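You operate a simulated robot arm through the tools that you are given. There is no shell and no other tool.

You run a simulated robot arm. Do the job below in one go: nothing can be reset, and whatever is moved stays where it is left.

JOB
Heat the soup on setting one until it steams, then serve it in the dark green bowl.
Fine: small ring off before you lift the red pan by its handle; it ends on the brown rubber mat.

Only the result counts: the job must be done as asked and must still hold three seconds after the hand-in. Knocking over, shifting, dropping, spilling or breaking anything else fails it.

ROBOT AND FRAMES
A 6-joint arm with a two-finger gripper, fixed in place. Base frame: the origin is on the floor under the middle of its stand, x ahead of it, y to its left, z up; the work surface is at about z = 900. Readings come in mm, rad, newtons and seconds.
It reaches about 1572 mm from its shoulder. Its first joint turns from -2.897 to 2.897 rad. Payload 2.45 kg.
The tool frame sits at the grasp point between the pads (the TCP): z along the fingers, y along the line on which they close. The tips reach 20 mm beyond it. The gripper opens to 140 mm; its body begins 168 mm behind the TCP.
Orientation is that of the tool frame in the base frame, as a unit quaternion [x, y, z, w]. With the fingers straight down and closing along the base's y, the tool's x points along the base's -x, its y along +y and its z along -z.

CONTROLS
- The arm moves only by the tool arm_command. Its argument "deltas" is a list of rows, each an object (a shift or turn left out is 0, a gripper value left out holds the last) with "rot": the turn, a rotation vector about the base's x, y, z in rad, a list of three; "dp": the shift along the base's x, y, z in m, a list of three; "fingers": the gripper command, from -1 (fully open) to 1 (shut), values between in proportion. In form: [{"rot": [wx, wy, wz], "dp": [dx, dy, dz], "fingers": fingers}, ...]. A call has 1 to 20 rows; each row is the pose to reach, as a shift and turn from the pose commanded when the call began. Rows are played at 5 a second. More than 50 mm and 0.15 rad between two rows, or a gripper value outside its range, and nothing of the call is played. A pose out of reach is approached as far as the arm can. The call stops where the force on the tool passes 40 N (or 10 N more than at its start, if that is more) or the arm is blocked; 0.2 s more then pass. The fingers move at their own pace (about 45 mm/s each) and stop on an object; they squeeze with about 35 N. The grip force told is the motor's: it shows also when the fingers shut on nothing. Time passes only in rows, and 0.2 s behind the last, so rows that repeat a pose let the fingers close. It gives the time, the measured TCP pose, the force on the tool (base axes), the opening and the grip force at its end, in the units of the frame above (readings bear some noise), with the torque about the TCP (base axes, N m) and any sound that the robot's microphone picked up.
- Cameras (640 x 400 px; columns grow to the right, rows downward): "scene" is fixed at [220.4, 650.8, 1485]; the picture's right is [-0.38, -0.93, 0.00], its down [-0.38, 0.16, -0.91] and it looks along [0.84, -0.34, -0.41] (base axes); focal length 352 px, centre (320, 200). "wrist" rides on the gripper at [78, 11, -209] in the tool frame; the picture's right is [-0.14, 0.99, 0.00], its down [-0.92, -0.13, -0.37] and it looks along [-0.37, -0.05, 0.93] (tool axes); focal length 280 px, centre (320, 200). There is no depth. A picture from a camera that has moved, and an enlarged one, comes with that camera's place and axes in the base frame and with its lens.
- get_image(camera): a new picture of that camera. The clock stands still meanwhile.
- enlarge(camera, box): a new picture of the part [left, top, right, bottom] of that camera's present view, enlarged. The clock stands still meanwhile.
- close_job(): hands the job in; it is judged then, once.

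Places have to be worked out from the pictures, the camera data and where the tool is seen. Open the gripper and draw the arm clear of the work before you hand the job in, unless the task says otherwise.

The tools are called after "Call:" as a command line: name --argument value ..., lists and objects as JSON in quotes. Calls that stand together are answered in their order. arm_command: Moves the arm, as the interface text tells. Its arguments: {"type":"object","properties":{"deltas":{"type":"array"}},"required":["deltas"]} The other tools are called the same way: get_image (camera) takes a picture; enlarge (camera, box) takes an enlarged picture of a part of a camera's view; close_job () hands the job in.

At the start:

```text
clock: 0.0
tool_pos: [778.6, 136.7, 1240.2]
tool_rot: [0.0, 1.0, 0.0, 0.0]
ft_force: [-0.8, 0.2, 0.2]
ft_torque: [0.02, 0.0, -0.02]
finger_gap: 139.6
grip_force: 0.1
```

scene: 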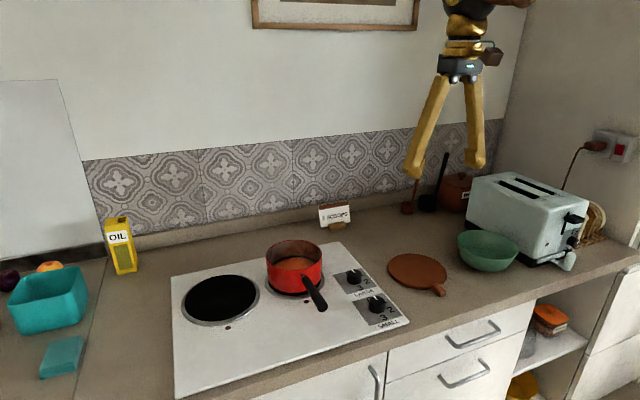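
wrist: 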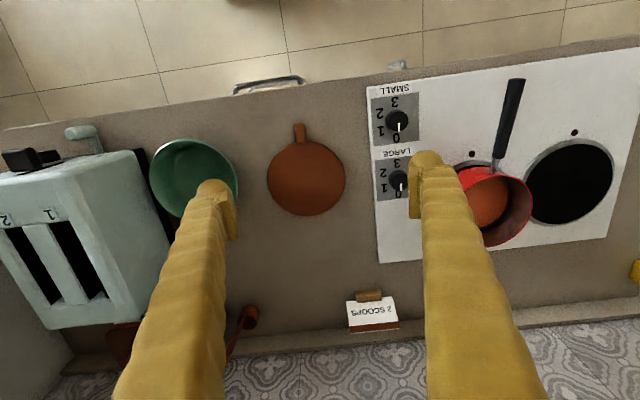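

I start by looking closer at the stove, its knobs, the pan, the mat and the bowl before any motion.

Call:
enlarge --camera "scene" --box '[240, 220, 440, 345]'

Call:
enlarge --camera "scene" --box '[380, 140, 640, 302]'

Call:
enlarge --camera "wrist" --box '[360, 60, 640, 270]'

Call:
enlarge --camera "wrist" --box '[0, 100, 400, 350]'

```text
3.20 times, centred on (340, 282) of scene
camera zoom: at [220.4, 650.8, 1485.0], right [-0.38, -0.93, 0.0], down [-0.38, 0.16, -0.91], along [0.84, -0.34, -0.41], focal length 1128 px, centre (256, -64)
```

zoom: 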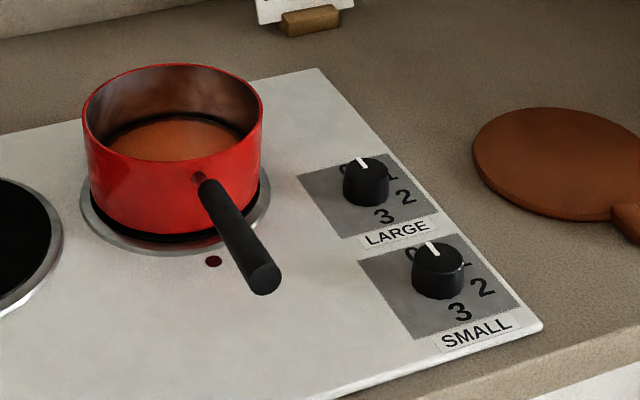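

```text
2.46 times, centred on (510, 221) of scene
camera zoom: at [220.4, 650.8, 1485.0], right [-0.38, -0.93, 0.0], down [-0.38, 0.16, -0.91], along [0.84, -0.34, -0.41], focal length 868 px, centre (-148, 148)
```

zoom: 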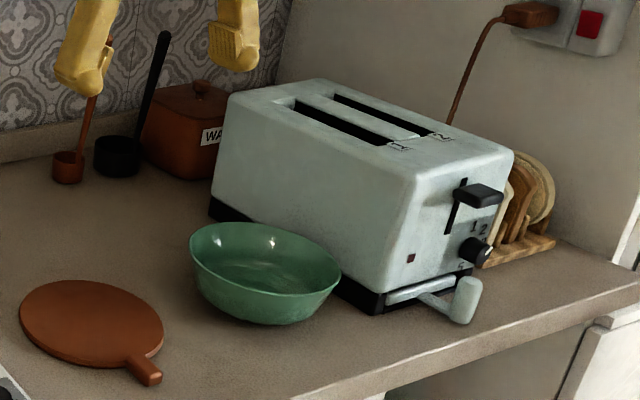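

```text
1.90 times, centred on (500, 165) of wrist
camera zoom: at [701.2, 147.7, 1448.2], right [0.14, 0.99, 0.0], down [0.92, -0.13, 0.37], along [0.37, -0.05, -0.93], focal length 534 px, centre (-23, 267)
```

zoom: 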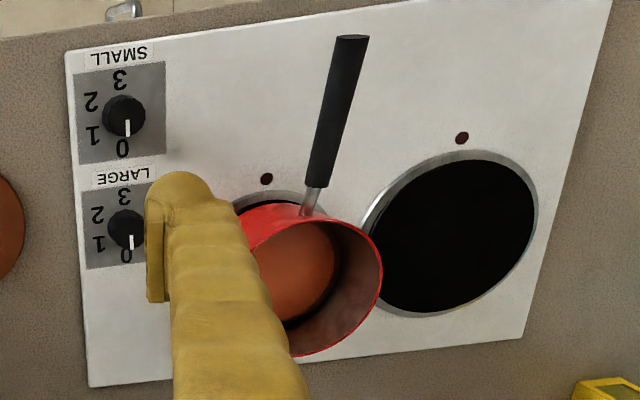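

```text
1.60 times, centred on (200, 225) of wrist
camera zoom: at [701.2, 147.7, 1448.2], right [0.14, 0.99, 0.0], down [0.92, -0.13, 0.37], along [0.37, -0.05, -0.93], focal length 449 px, centre (512, 160)
```

zoom: 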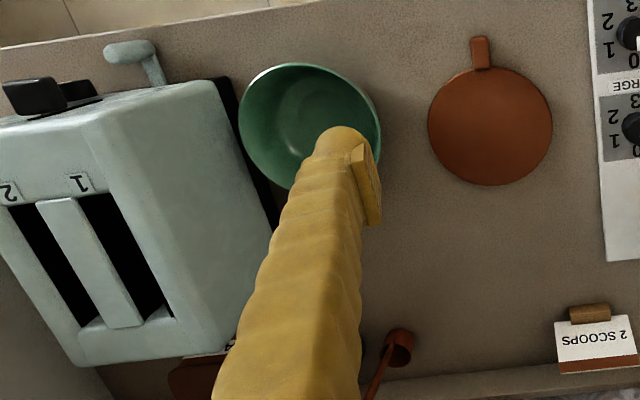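

The small-ring knob (nearest the front edge) looks to be at about (777, 278, ~925), its pointer at 0 with 1 some 60° clockwise from it. The red pan stands on the small ring at about (945, 430), its handle running toward -x at y≈437, z≈990. I move above the small knob for a closer look.

Call:
arm_command --deltas '[{"dp": [0, 0.03, -0.02], "fingers": -0.2}, {"dp": [0, 0.06, -0.04]}, {"dp": [0, 0.09, -0.06]}, {"dp": [0, 0.12, -0.08]}, {"dp": [-0.002, 0.141, -0.1]}, {"dp": [-0.002, 0.141, -0.12]}, {"dp": [-0.002, 0.141, -0.12]}]'

Call:
get_image --camera "wrist"

Call:
get_image --camera "scene"

```text
clock: 1.6
tool_pos: [778.2, 277.6, 1121.7]
tool_rot: [0.0, 1.0, 0.0, -0.001]
ft_force: [-0.4, -0.2, 0.0]
ft_torque: [0.02, -0.01, 0.01]
finger_gap: 84.3
grip_force: 0.1
```

```text
taken
camera wrist: at [699.0, 289.1, 1329.7], right [0.14, 0.99, 0.0], down [0.92, -0.13, 0.37], along [0.37, -0.05, -0.93], focal length 280 px, centre (320, 200)
```

wrist: 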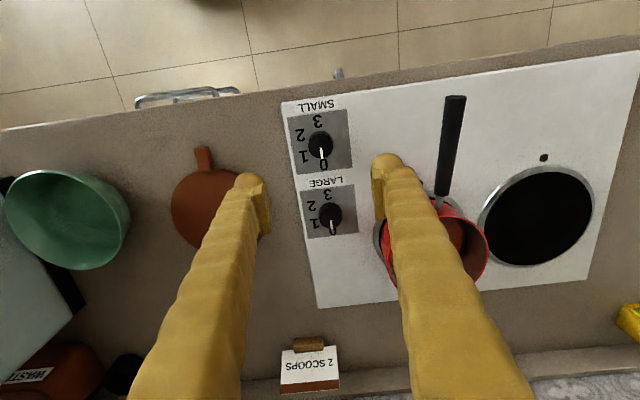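

```text
taken
```

scene: 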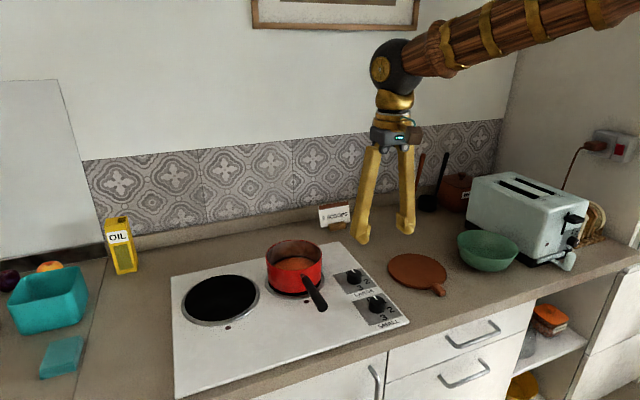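

The arm is above the stove with no contact. I enlarge the knob region from here to fix the knob position and pointer angle.

Call:
enlarge --camera "wrist" --box '[270, 80, 398, 160]'

Call:
enlarge --camera "scene" --box '[330, 260, 410, 310]'

Call:
enlarge --camera "wrist" --box '[352, 80, 544, 200]'

Call:
enlarge --camera "wrist" --box '[150, 100, 310, 200]'

```text
5.00 times, centred on (334, 120) of wrist
camera zoom: at [699.0, 289.1, 1329.7], right [0.14, 0.99, 0.0], down [0.92, -0.13, 0.37], along [0.37, -0.05, -0.93], focal length 1402 px, centre (250, 600)
```

zoom: 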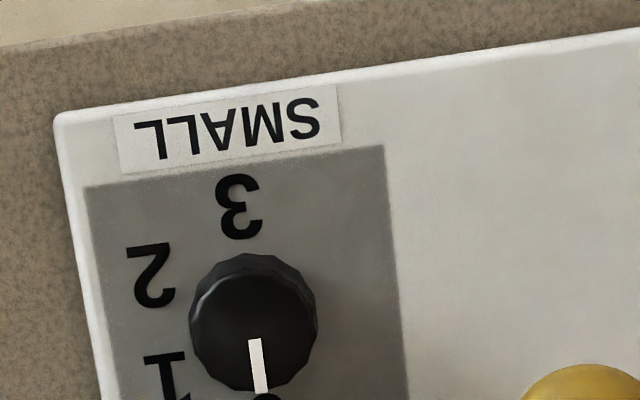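

```text
8.00 times, centred on (370, 285) of scene
camera zoom: at [220.4, 650.8, 1485.0], right [-0.38, -0.93, 0.0], down [-0.38, 0.16, -0.91], along [0.84, -0.34, -0.41], focal length 2820 px, centre (-80, -480)
```

zoom: 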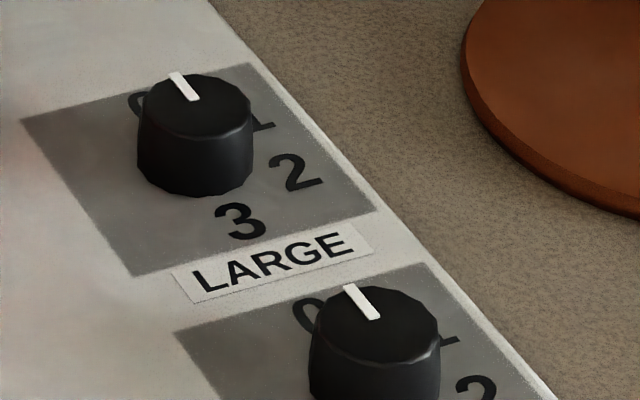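

```text
3.33 times, centred on (448, 140) of wrist
camera zoom: at [699.0, 289.1, 1329.7], right [0.14, 0.99, 0.0], down [0.92, -0.13, 0.37], along [0.37, -0.05, -0.93], focal length 935 px, centre (-107, 400)
```

zoom: 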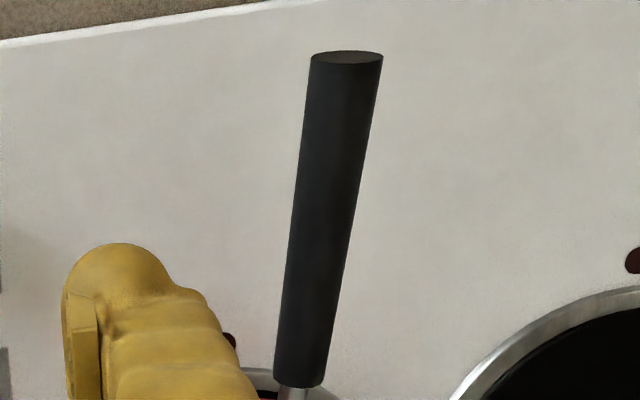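

```text
4.00 times, centred on (230, 150) of wrist
camera zoom: at [699.0, 289.1, 1329.7], right [0.14, 0.99, 0.0], down [0.92, -0.13, 0.37], along [0.37, -0.05, -0.93], focal length 1122 px, centre (680, 400)
```

zoom: 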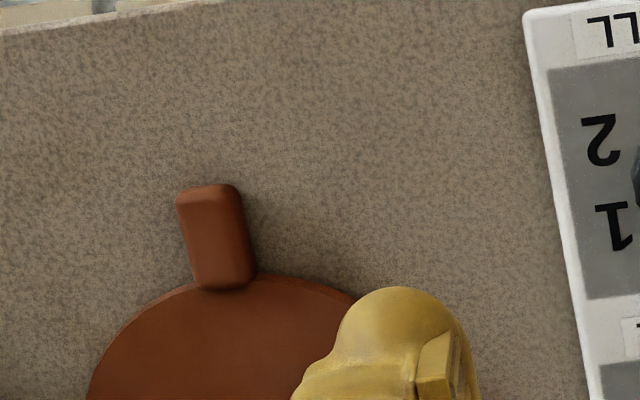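

The knob axis comes out at about (775, 280), its top at z≈931 and the panel at ≈909. The pointer lies along +x (0), and the labels are about 60° apart clockwise. I pre-turn the gripper +30° and come down to just above the knob.

Call:
arm_command --deltas '[{"dp": [0, 0, -0.02], "rot": [0, 0, 0.13], "fingers": 0.0}, {"dp": [0, 0.001, -0.05], "rot": [0, 0, 0.26]}, {"dp": [-0.001, 0.002, -0.08], "rot": [0, 0, 0.39]}, {"dp": [-0.0016, 0.0023, -0.11], "rot": [0, 0, 0.5236]}, {"dp": [-0.0016, 0.0023, -0.135], "rot": [0, 0, 0.5236]}, {"dp": [-0.0016, 0.0023, -0.145], "rot": [0, 0, 0.5236]}, {"dp": [-0.0016, 0.0023, -0.145], "rot": [0, 0, 0.5236]}]'

Call:
get_image --camera "wrist"

Call:
enlarge --camera "scene" --box '[280, 210, 440, 310]'

```text
clock: 3.2
tool_pos: [776.2, 280.1, 975.1]
tool_rot: [-0.259, 0.966, 0.0, 0.0]
ft_force: [-0.4, -1.2, -0.5]
ft_torque: [0.01, -0.01, -0.02]
finger_gap: 70.2
grip_force: 0.0
```

```text
taken
camera wrist: at [703.2, 250.8, 1183.5], right [-0.38, 0.93, 0.0], down [0.86, 0.35, 0.37], along [0.34, 0.14, -0.93], focal length 280 px, centre (320, 200)
```

wrist: 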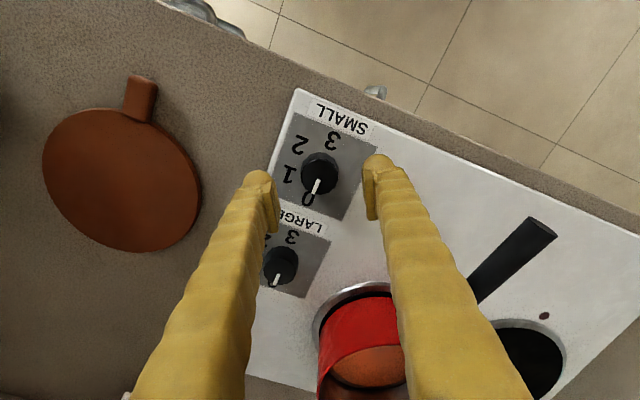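

```text
4.00 times, centred on (360, 260) of scene
camera zoom: at [220.4, 650.8, 1485.0], right [-0.38, -0.93, 0.0], down [-0.38, 0.16, -0.91], along [0.84, -0.34, -0.41], focal length 1410 px, centre (160, -40)
```

zoom: 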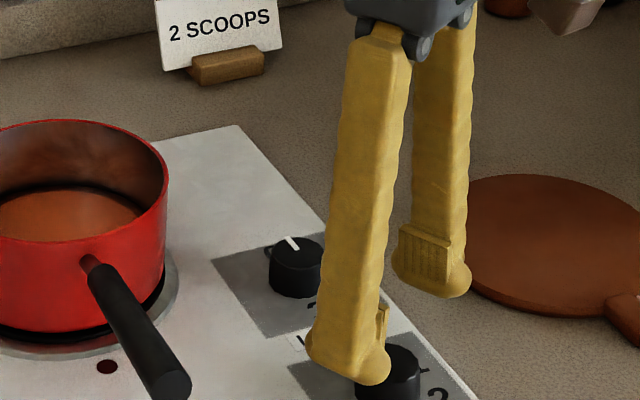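

The knob sits between the fingers. I enlarge once to check the centring before the last descent.

Call:
enlarge --camera "wrist" --box '[240, 120, 400, 220]'

```text
4.00 times, centred on (320, 170) of wrist
camera zoom: at [703.2, 250.8, 1183.5], right [-0.38, 0.93, 0.0], down [0.86, 0.35, 0.37], along [0.34, 0.14, -0.93], focal length 1122 px, centre (320, 320)
```

zoom: 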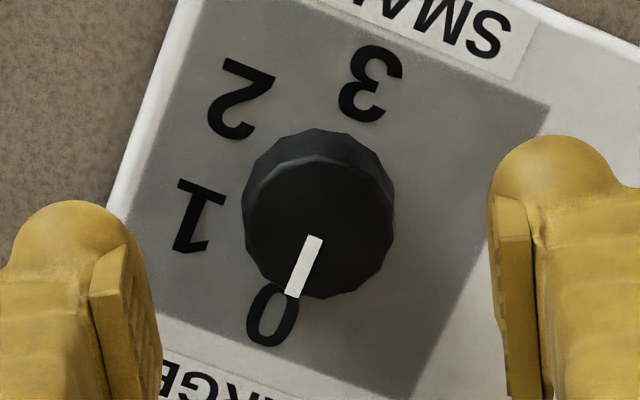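

The knob is centred to within 2 mm and about 36 mm across. I descend so the tips reach just above the panel, then close on the knob.

Call:
arm_command --deltas '[{"dp": [0, 0, -0.02]}, {"dp": [0, 0, -0.035]}, {"dp": [0, 0, -0.0415]}, {"dp": [0, 0, -0.0415]}, {"dp": [0, 0, -0.0415], "fingers": 0.45}, {"dp": [0, 0, -0.0415], "fingers": 0.8}, {"dp": [0, 0, -0.0415], "fingers": 0.8}, {"dp": [0, 0, -0.0415], "fingers": 0.8}]'

Call:
enlarge --camera "wrist" --box '[240, 120, 400, 220]'

Call:
enlarge --camera "scene" --box '[300, 230, 428, 310]'

```text
clock: 5.0
tool_pos: [776.4, 280.8, 933.9]
tool_rot: [-0.258, 0.966, 0.0, 0.0]
ft_force: [-3.6, 7.8, -2.1]
ft_torque: [0.09, -0.03, 0.02]
finger_gap: 34.9
grip_force: 39.3
```

```text
4.00 times, centred on (320, 170) of wrist
camera zoom: at [703.4, 250.7, 1141.8], right [-0.38, 0.93, 0.0], down [0.86, 0.35, 0.37], along [0.34, 0.14, -0.93], focal length 1122 px, centre (320, 320)
```

zoom: 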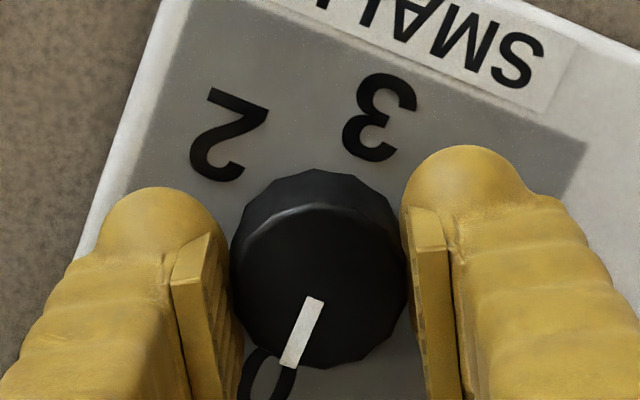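

```text
5.00 times, centred on (364, 270) of scene
camera zoom: at [220.4, 650.8, 1485.0], right [-0.38, -0.93, 0.0], down [-0.38, 0.16, -0.91], along [0.84, -0.34, -0.41], focal length 1762 px, centre (100, -150)
```

zoom: 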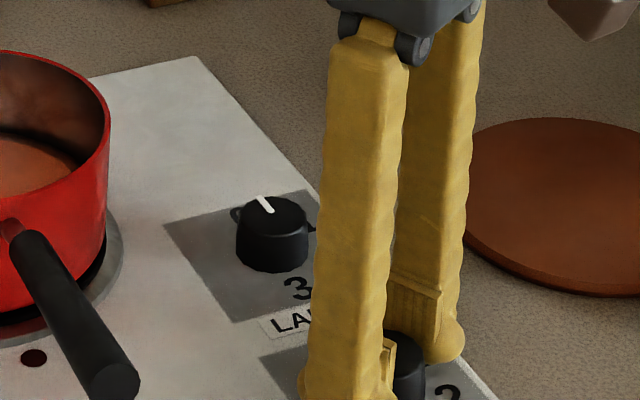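

The knob is held (34.9 mm, 39 N) and the TCP is on its axis within about 2 mm. I turn it clockwise 60° toward 1.

Call:
arm_command --deltas '[{"rot": [0, 0, -0.1]}, {"rot": [0, 0, -0.2]}, {"rot": [0, 0, -0.3]}, {"rot": [0, 0, -0.4]}, {"rot": [0, 0, -0.5]}, {"rot": [0, 0, -0.6]}, {"rot": [0, 0, -0.7]}, {"rot": [0, 0, -0.8]}, {"rot": [0, 0, -0.9]}, {"rot": [0, 0, -1.0]}, {"rot": [0, 0, -1.047]}, {"rot": [0, 0, -1.047]}]'

Call:
enlarge --camera "wrist" --box '[200, 100, 440, 250]'

Call:
enlarge --camera "scene" --box '[240, 210, 432, 330]'

```text
clock: 7.5
tool_pos: [774.9, 280.0, 933.7]
tool_rot: [0.259, 0.966, -0.001, 0.001]
ft_force: [0.0, -5.5, 2.3]
ft_torque: [-0.19, -0.04, -0.04]
finger_gap: 34.3
grip_force: 45.4
stopped in row 12: the force on the tool passed its limit at 41 N (the readings are from after the stop); the commanded pose is now the measured one
```

```text
2.67 times, centred on (320, 175) of wrist
camera zoom: at [713.2, 328.1, 1141.8], right [0.61, 0.79, 0.0], down [0.73, -0.57, 0.37], along [0.29, -0.23, -0.93], focal length 748 px, centre (320, 267)
```

zoom: 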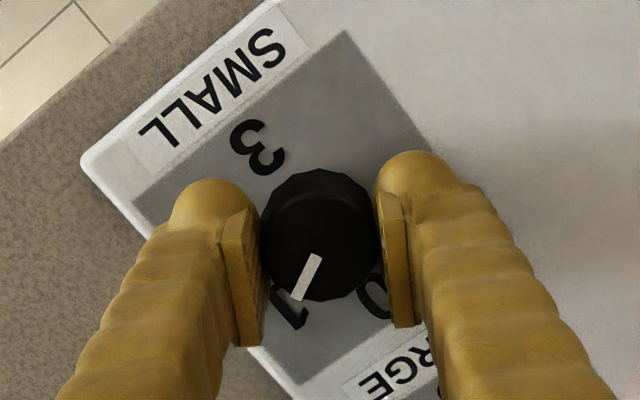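

```text
3.33 times, centred on (336, 270) of scene
camera zoom: at [220.4, 650.8, 1485.0], right [-0.38, -0.93, 0.0], down [-0.38, 0.16, -0.91], along [0.84, -0.34, -0.41], focal length 1175 px, centre (267, -33)
```

zoom: 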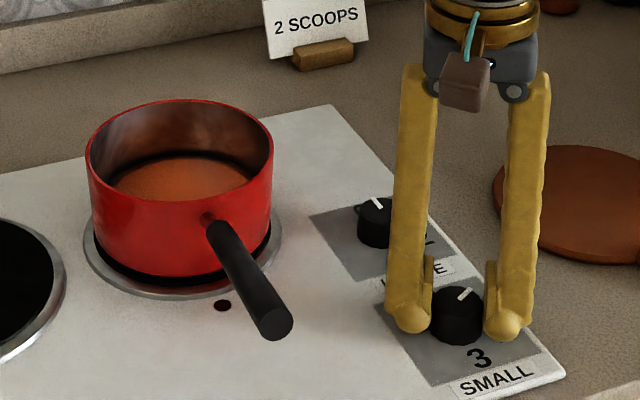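

The pointer now sits at 1. I open the fingers slightly without moving, then check the pointer and the ring's lamp.

Call:
arm_command --deltas '[{"fingers": 0.2}, {"fingers": 0.2}, {"fingers": 0.2}]'

Call:
enlarge --camera "wrist" --box '[200, 100, 440, 250]'

Call:
enlarge --camera "scene" --box '[240, 210, 432, 330]'

```text
clock: 8.3
tool_pos: [776.4, 280.6, 934.1]
tool_rot: [0.26, 0.966, 0.0, 0.002]
ft_force: [-0.4, 0.2, -0.1]
ft_torque: [-0.01, 0.02, 0.0]
finger_gap: 56.2
grip_force: 0.0
```

```text
2.67 times, centred on (320, 175) of wrist
camera zoom: at [713.2, 328.3, 1141.8], right [0.62, 0.79, 0.0], down [0.73, -0.57, 0.37], along [0.29, -0.23, -0.93], focal length 748 px, centre (320, 267)
```

zoom: 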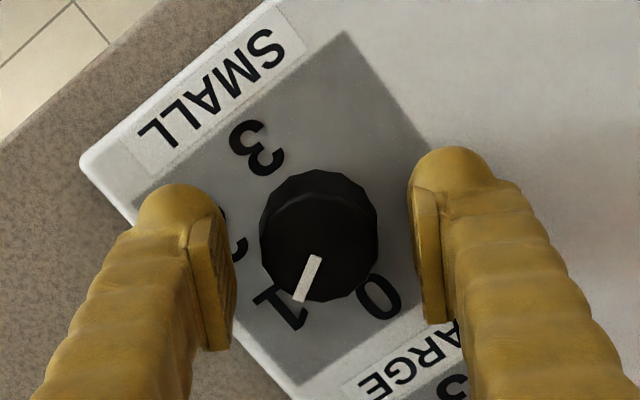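

```text
3.33 times, centred on (336, 270) of scene
camera zoom: at [220.4, 650.8, 1485.0], right [-0.38, -0.93, 0.0], down [-0.38, 0.16, -0.91], along [0.84, -0.34, -0.41], focal length 1175 px, centre (267, -33)
```

zoom: 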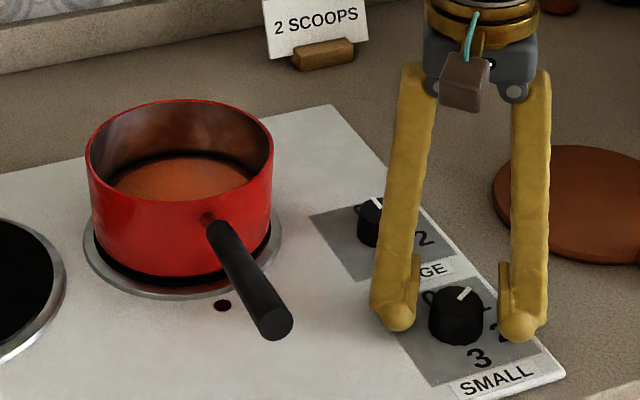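

The pointer is steady at 1. I check the lamps by the rings, since the small ring's lamp looks dark.

Call:
enlarge --camera "scene" --box '[200, 230, 328, 340]'

Call:
enlarge --camera "scene" --box '[560, 110, 640, 160]'

Call:
get_image --camera "wrist"

```text
3.64 times, centred on (264, 285) of scene
camera zoom: at [220.4, 650.8, 1485.0], right [-0.38, -0.93, 0.0], down [-0.38, 0.16, -0.91], along [0.84, -0.34, -0.41], focal length 1282 px, centre (524, -109)
```

zoom: 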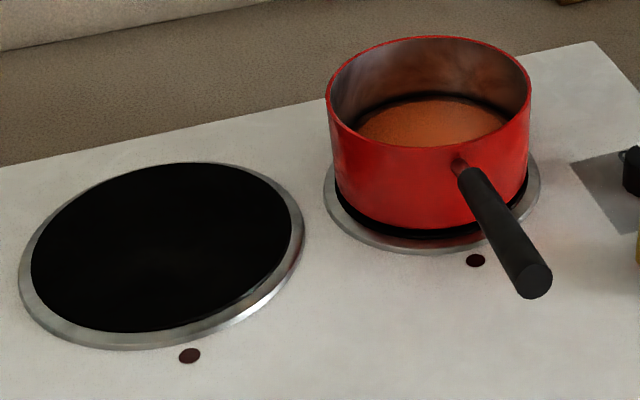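

```text
8.00 times, centred on (600, 135) of scene
camera zoom: at [220.4, 650.8, 1485.0], right [-0.38, -0.93, 0.0], down [-0.38, 0.16, -0.91], along [0.84, -0.34, -0.41], focal length 2820 px, centre (-1920, 720)
```

zoom: 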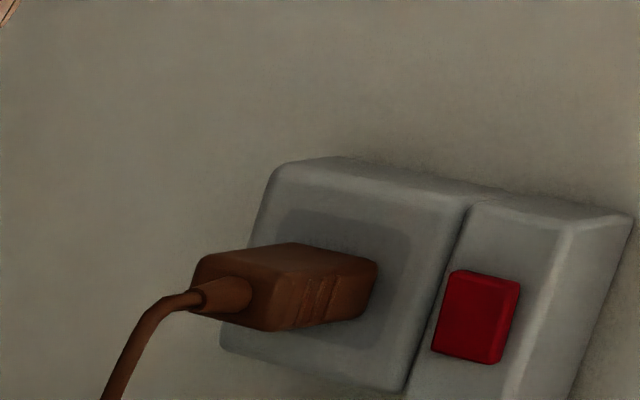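

```text
taken
camera wrist: at [713.2, 328.3, 1141.8], right [0.62, 0.79, 0.0], down [0.73, -0.57, 0.37], along [0.29, -0.23, -0.93], focal length 280 px, centre (320, 200)
```

wrist: 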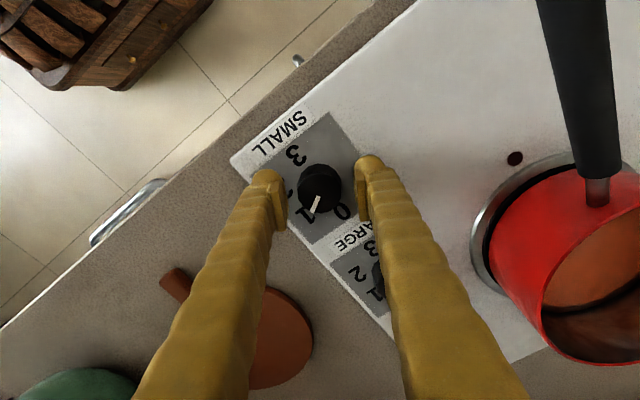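

Both lamps still look dark; the ring may need time. I wait a few seconds with the gripper held open around the knob and look again.

Call:
arm_command --deltas '[{"fingers": 0.2}, {"fingers": 0.2}, {"fingers": 0.2}, {"fingers": 0.2}, {"fingers": 0.2}, {"fingers": 0.2}, {"fingers": 0.2}, {"fingers": 0.2}, {"fingers": 0.2}, {"fingers": 0.2}, {"fingers": 0.2}, {"fingers": 0.2}, {"fingers": 0.2}, {"fingers": 0.2}, {"fingers": 0.2}]'

Call:
enlarge --camera "scene" --box '[200, 180, 400, 330]'

Call:
get_image --camera "scene"

```text
clock: 11.5
tool_pos: [776.4, 279.3, 932.5]
tool_rot: [0.259, 0.966, 0.0, 0.0]
ft_force: [0.8, 0.5, 0.1]
ft_torque: [0.0, -0.02, 0.02]
finger_gap: 56.0
grip_force: 0.0
```

```text
2.67 times, centred on (300, 255) of scene
camera zoom: at [220.4, 650.8, 1485.0], right [-0.38, -0.93, 0.0], down [-0.38, 0.16, -0.91], along [0.84, -0.34, -0.41], focal length 940 px, centre (373, 53)
```

zoom: 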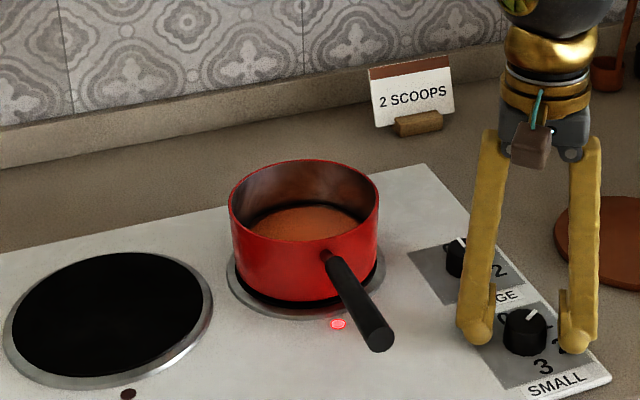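

```text
taken
```

scene: 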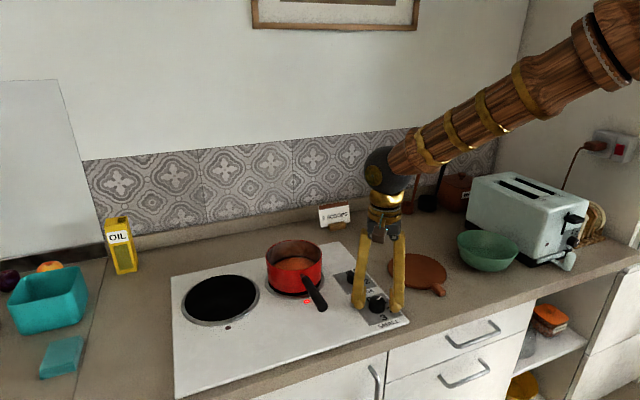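

The small ring's lamp is now lit, so the ring is heating. I keep waiting and watch the soup for steam.

Call:
arm_command --deltas '[{"fingers": 0.2}, {"fingers": 0.2}, {"fingers": 0.2}, {"fingers": 0.2}, {"fingers": 0.2}, {"fingers": 0.2}, {"fingers": 0.2}, {"fingers": 0.2}, {"fingers": 0.2}, {"fingers": 0.2}, {"fingers": 0.2}, {"fingers": 0.2}, {"fingers": 0.2}, {"fingers": 0.2}, {"fingers": 0.2}, {"fingers": 0.2}, {"fingers": 0.2}, {"fingers": 0.2}, {"fingers": 0.2}, {"fingers": 0.2}]'

Call:
enlarge --camera "scene" --box '[200, 180, 400, 330]'

```text
clock: 15.7
tool_pos: [775.7, 280.8, 933.7]
tool_rot: [0.259, 0.966, -0.001, 0.001]
ft_force: [-0.2, 0.1, -0.7]
ft_torque: [0.01, -0.03, -0.02]
finger_gap: 56.0
grip_force: 0.0
```

```text
2.67 times, centred on (300, 255) of scene
camera zoom: at [220.4, 650.8, 1485.0], right [-0.38, -0.93, 0.0], down [-0.38, 0.16, -0.91], along [0.84, -0.34, -0.41], focal length 940 px, centre (373, 53)
```

zoom: 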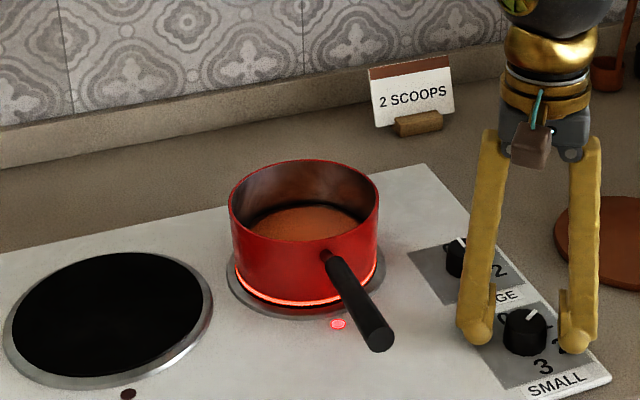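

The ring now glows red under the pan, with no steam yet. I go on waiting.

Call:
arm_command --deltas '[{"fingers": 0.2}, {"fingers": 0.2}, {"fingers": 0.2}, {"fingers": 0.2}, {"fingers": 0.2}, {"fingers": 0.2}, {"fingers": 0.2}, {"fingers": 0.2}, {"fingers": 0.2}, {"fingers": 0.2}, {"fingers": 0.2}, {"fingers": 0.2}, {"fingers": 0.2}, {"fingers": 0.2}, {"fingers": 0.2}, {"fingers": 0.2}, {"fingers": 0.2}, {"fingers": 0.2}, {"fingers": 0.2}, {"fingers": 0.2}]'

Call:
enlarge --camera "scene" --box '[200, 180, 400, 330]'

```text
clock: 19.9
tool_pos: [775.6, 278.7, 933.1]
tool_rot: [0.259, 0.966, -0.001, 0.001]
ft_force: [0.3, 0.2, 0.4]
ft_torque: [0.0, -0.01, -0.02]
finger_gap: 56.1
grip_force: 0.2
```

```text
2.67 times, centred on (300, 255) of scene
camera zoom: at [220.4, 650.8, 1485.0], right [-0.38, -0.93, 0.0], down [-0.38, 0.16, -0.91], along [0.84, -0.34, -0.41], focal length 940 px, centre (373, 53)
```

zoom: 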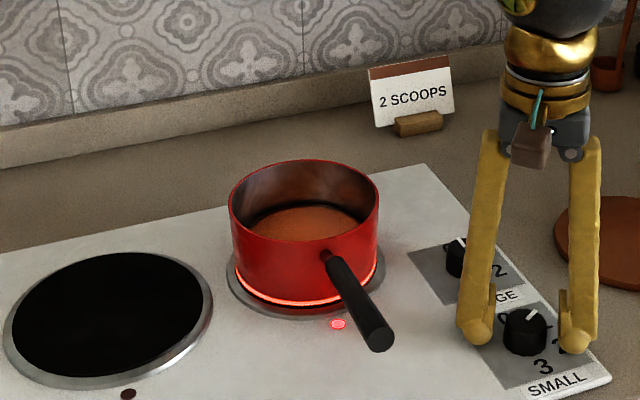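

No steam is visible yet and the ring is glowing steadily. I wait on.

Call:
arm_command --deltas '[{"fingers": 0.2}, {"fingers": 0.2}, {"fingers": 0.2}, {"fingers": 0.2}, {"fingers": 0.2}, {"fingers": 0.2}, {"fingers": 0.2}, {"fingers": 0.2}, {"fingers": 0.2}, {"fingers": 0.2}, {"fingers": 0.2}, {"fingers": 0.2}, {"fingers": 0.2}, {"fingers": 0.2}, {"fingers": 0.2}, {"fingers": 0.2}, {"fingers": 0.2}, {"fingers": 0.2}, {"fingers": 0.2}, {"fingers": 0.2}]'

Call:
enlarge --camera "scene" --box '[200, 180, 400, 330]'

```text
clock: 24.1
tool_pos: [775.2, 280.3, 933.1]
tool_rot: [0.259, 0.966, -0.001, 0.001]
ft_force: [0.1, 0.2, -0.4]
ft_torque: [0.02, 0.01, 0.0]
finger_gap: 55.9
grip_force: 0.1
```

```text
2.67 times, centred on (300, 255) of scene
camera zoom: at [220.4, 650.8, 1485.0], right [-0.38, -0.93, 0.0], down [-0.38, 0.16, -0.91], along [0.84, -0.34, -0.41], focal length 940 px, centre (373, 53)
```

zoom: 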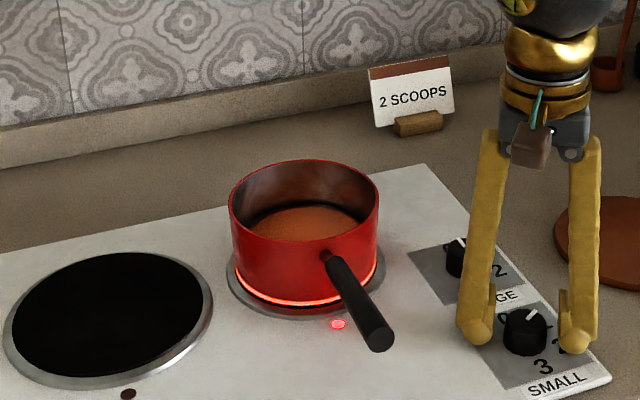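

Still no steam at 24 s. I continue to wait in short spells so I catch it soon after it starts.

Call:
arm_command --deltas '[{"fingers": 0.2}, {"fingers": 0.2}, {"fingers": 0.2}, {"fingers": 0.2}, {"fingers": 0.2}, {"fingers": 0.2}, {"fingers": 0.2}, {"fingers": 0.2}, {"fingers": 0.2}, {"fingers": 0.2}, {"fingers": 0.2}, {"fingers": 0.2}, {"fingers": 0.2}, {"fingers": 0.2}, {"fingers": 0.2}, {"fingers": 0.2}, {"fingers": 0.2}, {"fingers": 0.2}, {"fingers": 0.2}, {"fingers": 0.2}]'

Call:
enlarge --camera "scene" --box '[200, 180, 400, 330]'

```text
clock: 28.3
tool_pos: [775.9, 280.1, 933.9]
tool_rot: [0.26, 0.966, 0.0, 0.001]
ft_force: [0.2, 0.0, 0.1]
ft_torque: [0.0, -0.01, -0.02]
finger_gap: 56.2
grip_force: 0.1
```

```text
2.67 times, centred on (300, 255) of scene
camera zoom: at [220.4, 650.8, 1485.0], right [-0.38, -0.93, 0.0], down [-0.38, 0.16, -0.91], along [0.84, -0.34, -0.41], focal length 940 px, centre (373, 53)
```

zoom: 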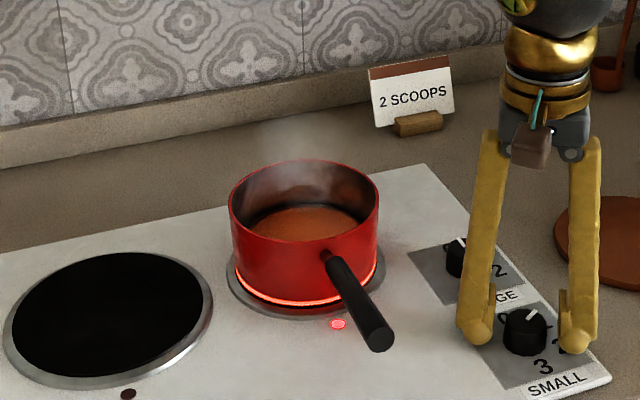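

Steam now rises from the pan. I close on the knob again and turn it back 60° to 0.

Call:
arm_command --deltas '[{"fingers": 0.8}, {"fingers": 0.8}, {"fingers": 0.8}, {"rot": [0, 0, 0.1]}, {"rot": [0, 0, 0.2]}, {"rot": [0, 0, 0.3]}, {"rot": [0, 0, 0.4]}, {"rot": [0, 0, 0.5]}, {"rot": [0, 0, 0.6]}, {"rot": [0, 0, 0.7]}, {"rot": [0, 0, 0.8]}, {"rot": [0, 0, 0.9]}, {"rot": [0, 0, 1.0]}, {"rot": [0, 0, 1.047]}, {"rot": [0, 0, 1.047]}]'

Call:
enlarge --camera "wrist" --box '[200, 100, 440, 250]'

Call:
enlarge --camera "scene" --box '[200, 180, 400, 330]'

```text
clock: 31.5
tool_pos: [775.0, 279.4, 933.5]
tool_rot: [-0.259, 0.966, 0.001, 0.001]
ft_force: [9.2, 26.1, 6.2]
ft_torque: [0.29, -0.09, 0.02]
finger_gap: 34.6
grip_force: 45.5
```

```text
2.67 times, centred on (320, 175) of wrist
camera zoom: at [702.1, 250.1, 1141.8], right [-0.38, 0.93, 0.0], down [0.86, 0.35, 0.37], along [0.34, 0.14, -0.93], focal length 748 px, centre (320, 267)
```

zoom: 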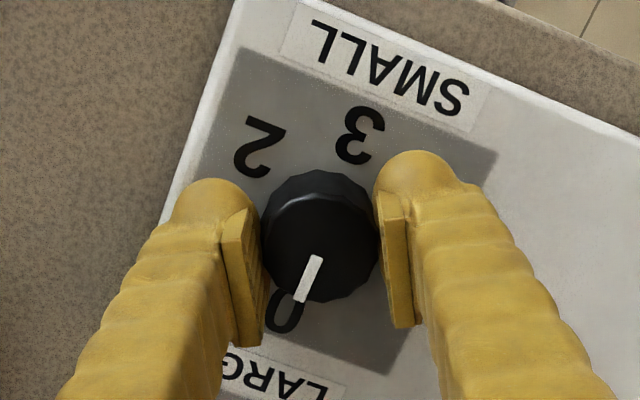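

```text
2.67 times, centred on (300, 255) of scene
camera zoom: at [220.4, 650.8, 1485.0], right [-0.38, -0.93, 0.0], down [-0.38, 0.16, -0.91], along [0.84, -0.34, -0.41], focal length 940 px, centre (373, 53)
```

zoom: 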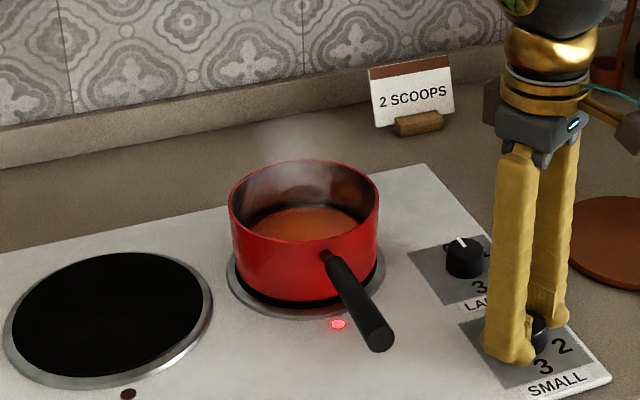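

The ring's glow is gone and the pointer is back at 0. I release the knob, rise straight up and check the pointer and lamp.

Call:
arm_command --deltas '[{"fingers": 0.2}, {"fingers": 0.0}, {"fingers": 0.0}, {"dp": [0, 0, 0.03]}, {"dp": [0, 0, 0.07]}, {"dp": [0, 0, 0.11]}, {"dp": [0, 0, 0.15]}, {"dp": [0, 0, 0.15]}]'

Call:
get_image --camera "wrist"

Call:
enlarge --camera "scene" --box '[240, 210, 432, 330]'

Call:
enlarge --camera "wrist" --box '[240, 100, 400, 200]'

```text
clock: 33.3
tool_pos: [775.8, 280.5, 1084.5]
tool_rot: [-0.258, 0.966, 0.0, 0.001]
ft_force: [0.1, -0.2, -0.2]
ft_torque: [0.02, -0.03, -0.01]
finger_gap: 69.9
grip_force: 0.1
```

```text
taken
camera wrist: at [702.4, 251.0, 1292.5], right [-0.38, 0.93, 0.0], down [0.86, 0.35, 0.37], along [0.34, 0.14, -0.93], focal length 280 px, centre (320, 200)
```

wrist: 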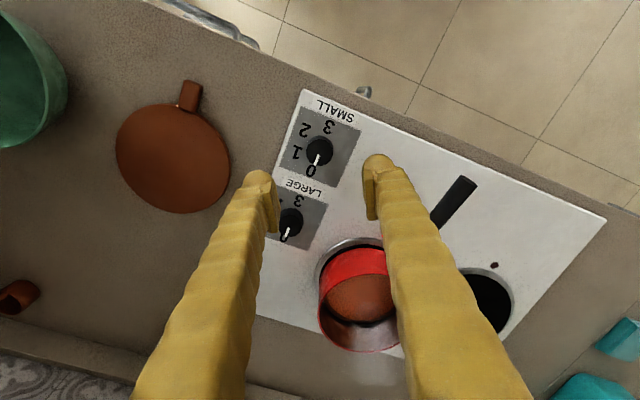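

```text
3.33 times, centred on (336, 270) of scene
camera zoom: at [220.4, 650.8, 1485.0], right [-0.38, -0.93, 0.0], down [-0.38, 0.16, -0.91], along [0.84, -0.34, -0.41], focal length 1175 px, centre (267, -33)
```

zoom: 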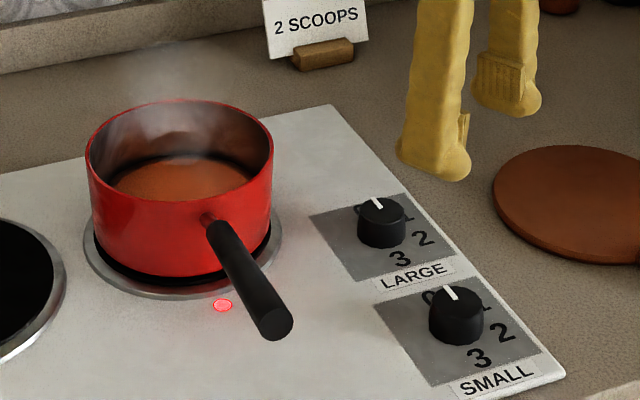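

```text
4.00 times, centred on (320, 150) of wrist
camera zoom: at [702.4, 251.0, 1292.5], right [-0.38, 0.93, 0.0], down [0.86, 0.35, 0.37], along [0.34, 0.14, -0.93], focal length 1122 px, centre (320, 400)
```

zoom: 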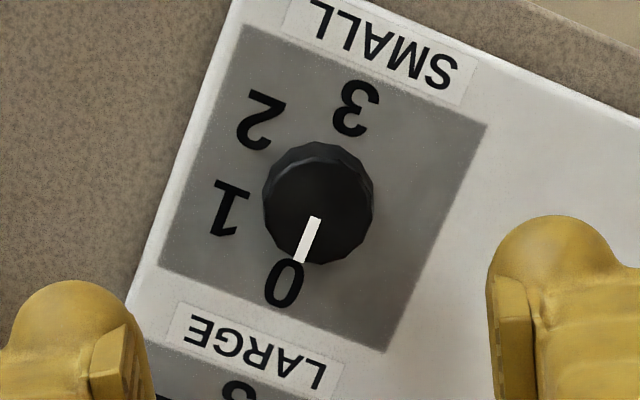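

The pointer reads 0 on both knobs and the ring no longer glows, so the small ring is off. The handle runs from about (854, 433, 978) at the pan to (728, 438, 999) at its end, 21–24 mm thick. I move above its pan-side end and square the gripper to it.

Call:
arm_command --deltas '[{"dp": [0.012, 0.03, 0.01], "rot": [0, 0, -0.11]}, {"dp": [0.024, 0.06, 0.02], "rot": [0, 0, -0.22]}, {"dp": [0.036, 0.09, 0.02], "rot": [0, 0, -0.33]}, {"dp": [0.048, 0.12, 0.02], "rot": [0, 0, -0.44]}, {"dp": [0.06, 0.15, 0.02], "rot": [0, 0, -0.54]}, {"dp": [0.062, 0.154, 0.02], "rot": [0, 0, -0.567]}, {"dp": [0.062, 0.154, 0.02], "rot": [0, 0, -0.567]}]'

Call:
get_image --camera "wrist"

Call:
get_image --camera "scene"

```text
clock: 34.9
tool_pos: [840.4, 435.0, 1105.3]
tool_rot: [0.023, 1.0, 0.0, 0.001]
ft_force: [0.0, -0.5, -1.3]
ft_torque: [-0.01, -0.04, 0.01]
finger_gap: 70.1
grip_force: 0.1
```

```text
taken
camera wrist: at [762.1, 448.9, 1312.8], right [0.18, 0.98, 0.0], down [0.91, -0.17, 0.37], along [0.36, -0.07, -0.93], focal length 280 px, centre (320, 200)
```

wrist: 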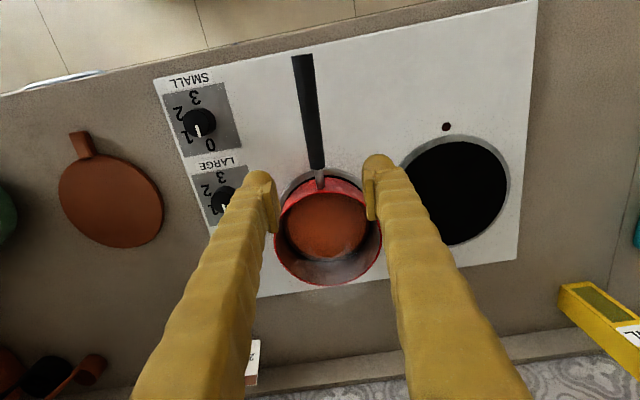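

```text
taken
```

scene: 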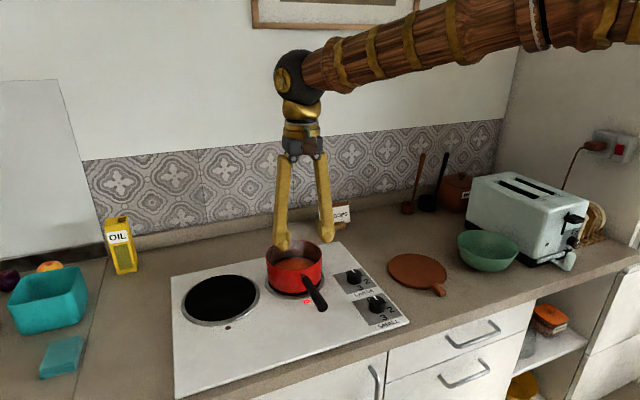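

I enlarge the handle and pan in this view to fix the handle line and the pan's far side.

Call:
enlarge --camera "wrist" --box '[240, 40, 400, 200]'

Call:
enlarge --camera "wrist" --box '[240, 160, 432, 300]'

Call:
enlarge --camera "scene" --box '[240, 230, 368, 310]'

```text
2.50 times, centred on (320, 120) of wrist
camera zoom: at [762.1, 448.9, 1312.8], right [0.18, 0.98, 0.0], down [0.91, -0.17, 0.37], along [0.36, -0.07, -0.93], focal length 701 px, centre (320, 400)
```

zoom: 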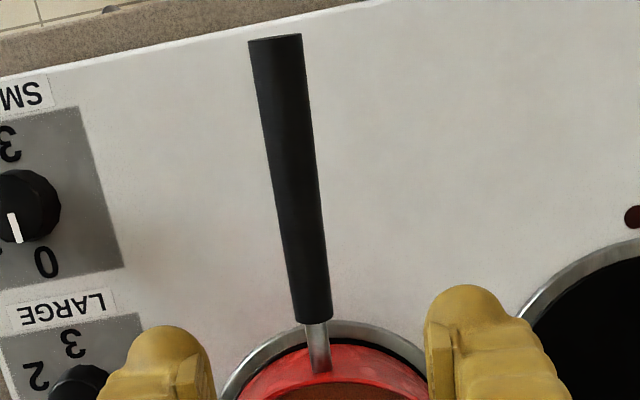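

```text
2.86 times, centred on (336, 230) of wrist
camera zoom: at [762.1, 448.9, 1312.8], right [0.18, 0.98, 0.0], down [0.91, -0.17, 0.37], along [0.36, -0.07, -0.93], focal length 801 px, centre (274, 114)
```

zoom: 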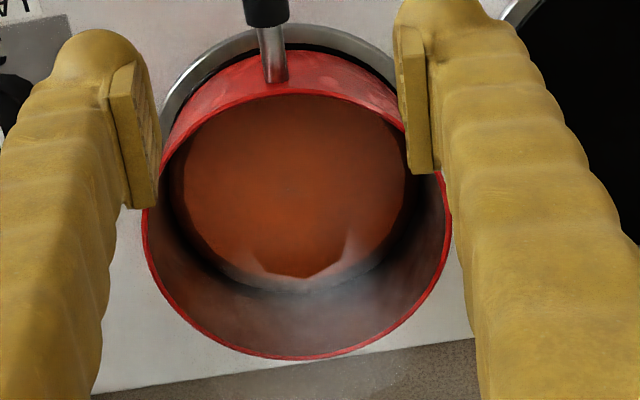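

```text
5.00 times, centred on (304, 270) of scene
camera zoom: at [220.4, 650.8, 1485.0], right [-0.38, -0.93, 0.0], down [-0.38, 0.16, -0.91], along [0.84, -0.34, -0.41], focal length 1762 px, centre (400, -150)
```

zoom: 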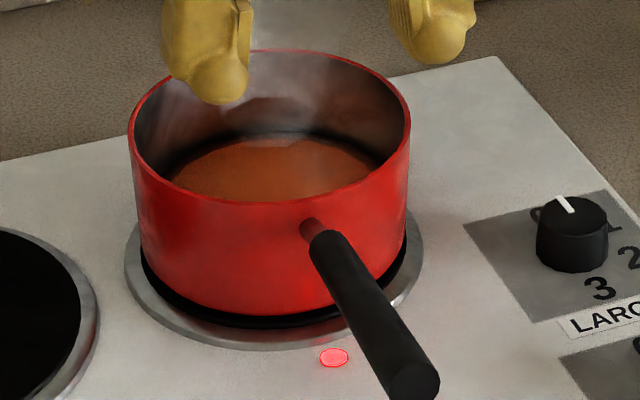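

The handle's axis passes at about (836, 430, 980) near the pan, and the pan centre is at (946, 427) with R≈70. I descend around the handle, then close on it gently before any lift.

Call:
arm_command --deltas '[{"dp": [-0.003, -0.0042, -0.03], "rot": [0, 0, -0.014]}, {"dp": [-0.003, -0.0042, -0.06], "rot": [0, 0, -0.014]}, {"dp": [-0.003, -0.0042, -0.09], "rot": [0, 0, -0.014]}, {"dp": [-0.003, -0.0042, -0.11], "rot": [0, 0, -0.014]}, {"dp": [-0.003, -0.0042, -0.124], "rot": [0, 0, -0.014]}, {"dp": [-0.003, -0.0042, -0.124], "rot": [0, 0, -0.014]}]'

Call:
get_image --camera "wrist"

Call:
enlarge --camera "scene" --box '[240, 200, 400, 310]'

```text
clock: 36.3
tool_pos: [835.8, 431.1, 980.5]
tool_rot: [0.031, 1.0, 0.0, 0.001]
ft_force: [0.0, 1.0, -0.3]
ft_torque: [0.03, 0.01, -0.01]
finger_gap: 70.1
grip_force: 0.0
```

```text
taken
camera wrist: at [758.2, 446.5, 1188.1], right [0.2, 0.98, 0.0], down [0.91, -0.18, 0.37], along [0.36, -0.07, -0.93], focal length 280 px, centre (320, 200)
```

wrist: 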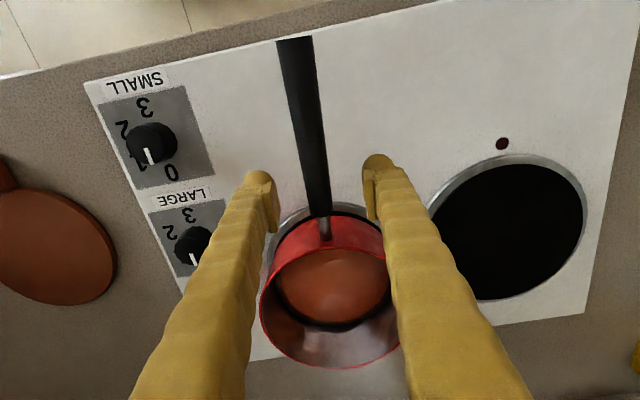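

```text
3.64 times, centred on (320, 255) of scene
camera zoom: at [220.4, 650.8, 1485.0], right [-0.38, -0.93, 0.0], down [-0.38, 0.16, -0.91], along [0.84, -0.34, -0.41], focal length 1282 px, centre (320, 0)
```

zoom: 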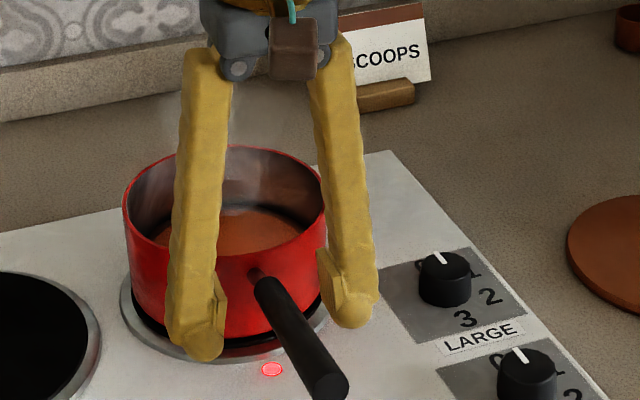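

The handle lies between the pads a little left of centre in the view. I enlarge to measure the offset before closing.

Call:
enlarge --camera "wrist" --box '[240, 145, 400, 245]'

```text
4.00 times, centred on (320, 195) of wrist
camera zoom: at [758.2, 446.5, 1188.1], right [0.2, 0.98, 0.0], down [0.91, -0.18, 0.37], along [0.36, -0.07, -0.93], focal length 1122 px, centre (320, 220)
```

zoom: 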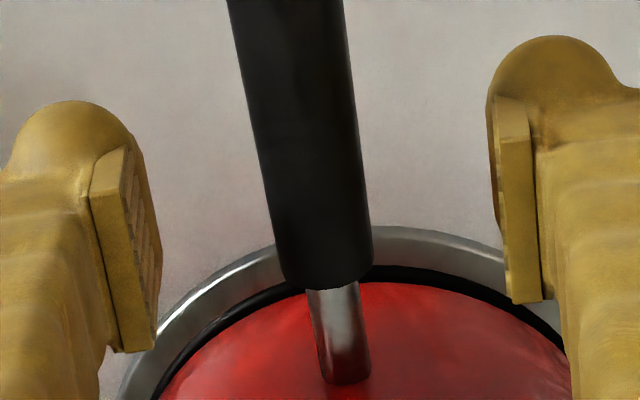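

The handle is within 1 mm of the centre between the pads. I close the gripper on it.

Call:
arm_command --deltas '[{"fingers": 0.5}, {"fingers": 0.8}, {"fingers": 1.0}, {"fingers": 1.0}, {"fingers": 1.0}, {"fingers": 1.0}, {"fingers": 1.0}]'

Call:
get_image --camera "wrist"

Call:
enlarge --camera "scene" --box '[240, 200, 400, 310]'

```text
clock: 37.9
tool_pos: [835.8, 431.6, 979.5]
tool_rot: [0.03, 1.0, -0.001, 0.001]
ft_force: [0.3, 0.0, -0.3]
ft_torque: [0.06, 0.0, 0.1]
finger_gap: 18.5
grip_force: 34.6
```

```text
taken
camera wrist: at [758.2, 446.5, 1188.2], right [0.2, 0.98, 0.0], down [0.91, -0.18, 0.37], along [0.36, -0.07, -0.93], focal length 280 px, centre (320, 200)
```

wrist: 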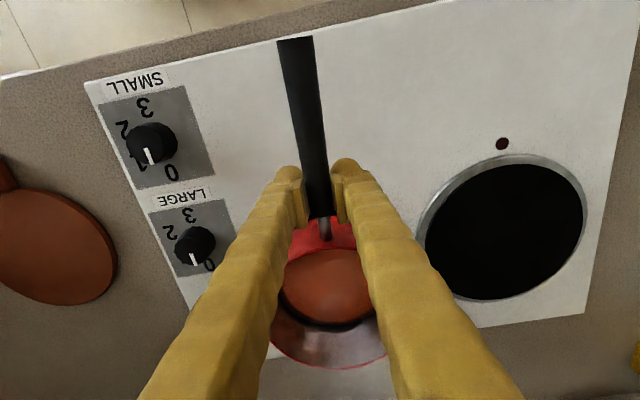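

```text
3.64 times, centred on (320, 255) of scene
camera zoom: at [220.4, 650.8, 1485.0], right [-0.38, -0.93, 0.0], down [-0.38, 0.16, -0.91], along [0.84, -0.34, -0.41], focal length 1282 px, centre (320, 0)
```

zoom: 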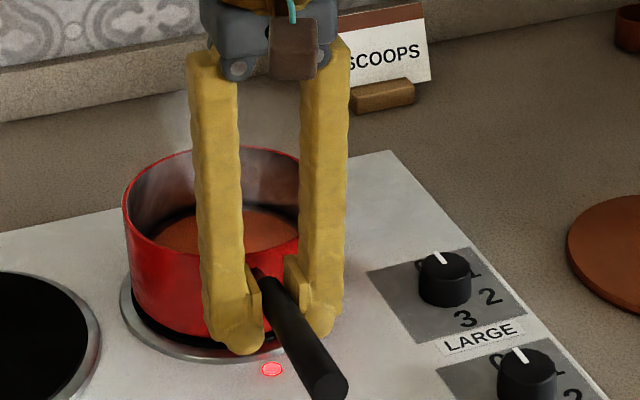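

The handle is gripped (18.5 mm, 35 N). I lift 6 mm slowly as a test, to read weight and torque and see whether the pan droops.

Call:
arm_command --deltas '[{"dp": [0, 0, 0.001]}, {"dp": [0, 0, 0.002]}, {"dp": [0, 0, 0.003]}, {"dp": [0, 0, 0.004]}, {"dp": [0, 0, 0.005]}, {"dp": [0, 0, 0.006]}, {"dp": [0, 0, 0.006]}]'

Call:
get_image --camera "wrist"

Call:
enlarge --camera "scene" --box '[240, 200, 400, 310]'

```text
clock: 39.5
tool_pos: [835.4, 430.2, 985.2]
tool_rot: [0.029, 1.0, 0.001, 0.0]
ft_force: [-0.3, 0.1, -7.1]
ft_torque: [0.06, 0.51, -0.01]
finger_gap: 18.4
grip_force: 35.6
```

```text
taken
camera wrist: at [756.8, 445.6, 1193.9], right [0.2, 0.98, 0.0], down [0.91, -0.18, 0.37], along [0.36, -0.07, -0.93], focal length 280 px, centre (320, 200)
```

wrist: 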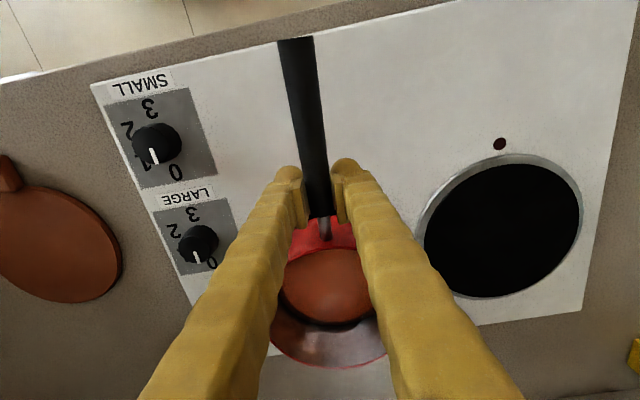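

```text
3.64 times, centred on (320, 255) of scene
camera zoom: at [220.4, 650.8, 1485.0], right [-0.38, -0.93, 0.0], down [-0.38, 0.16, -0.91], along [0.84, -0.34, -0.41], focal length 1282 px, centre (320, 0)
```

zoom: 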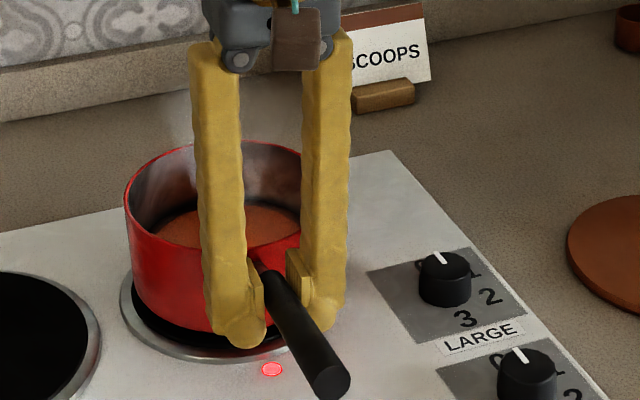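

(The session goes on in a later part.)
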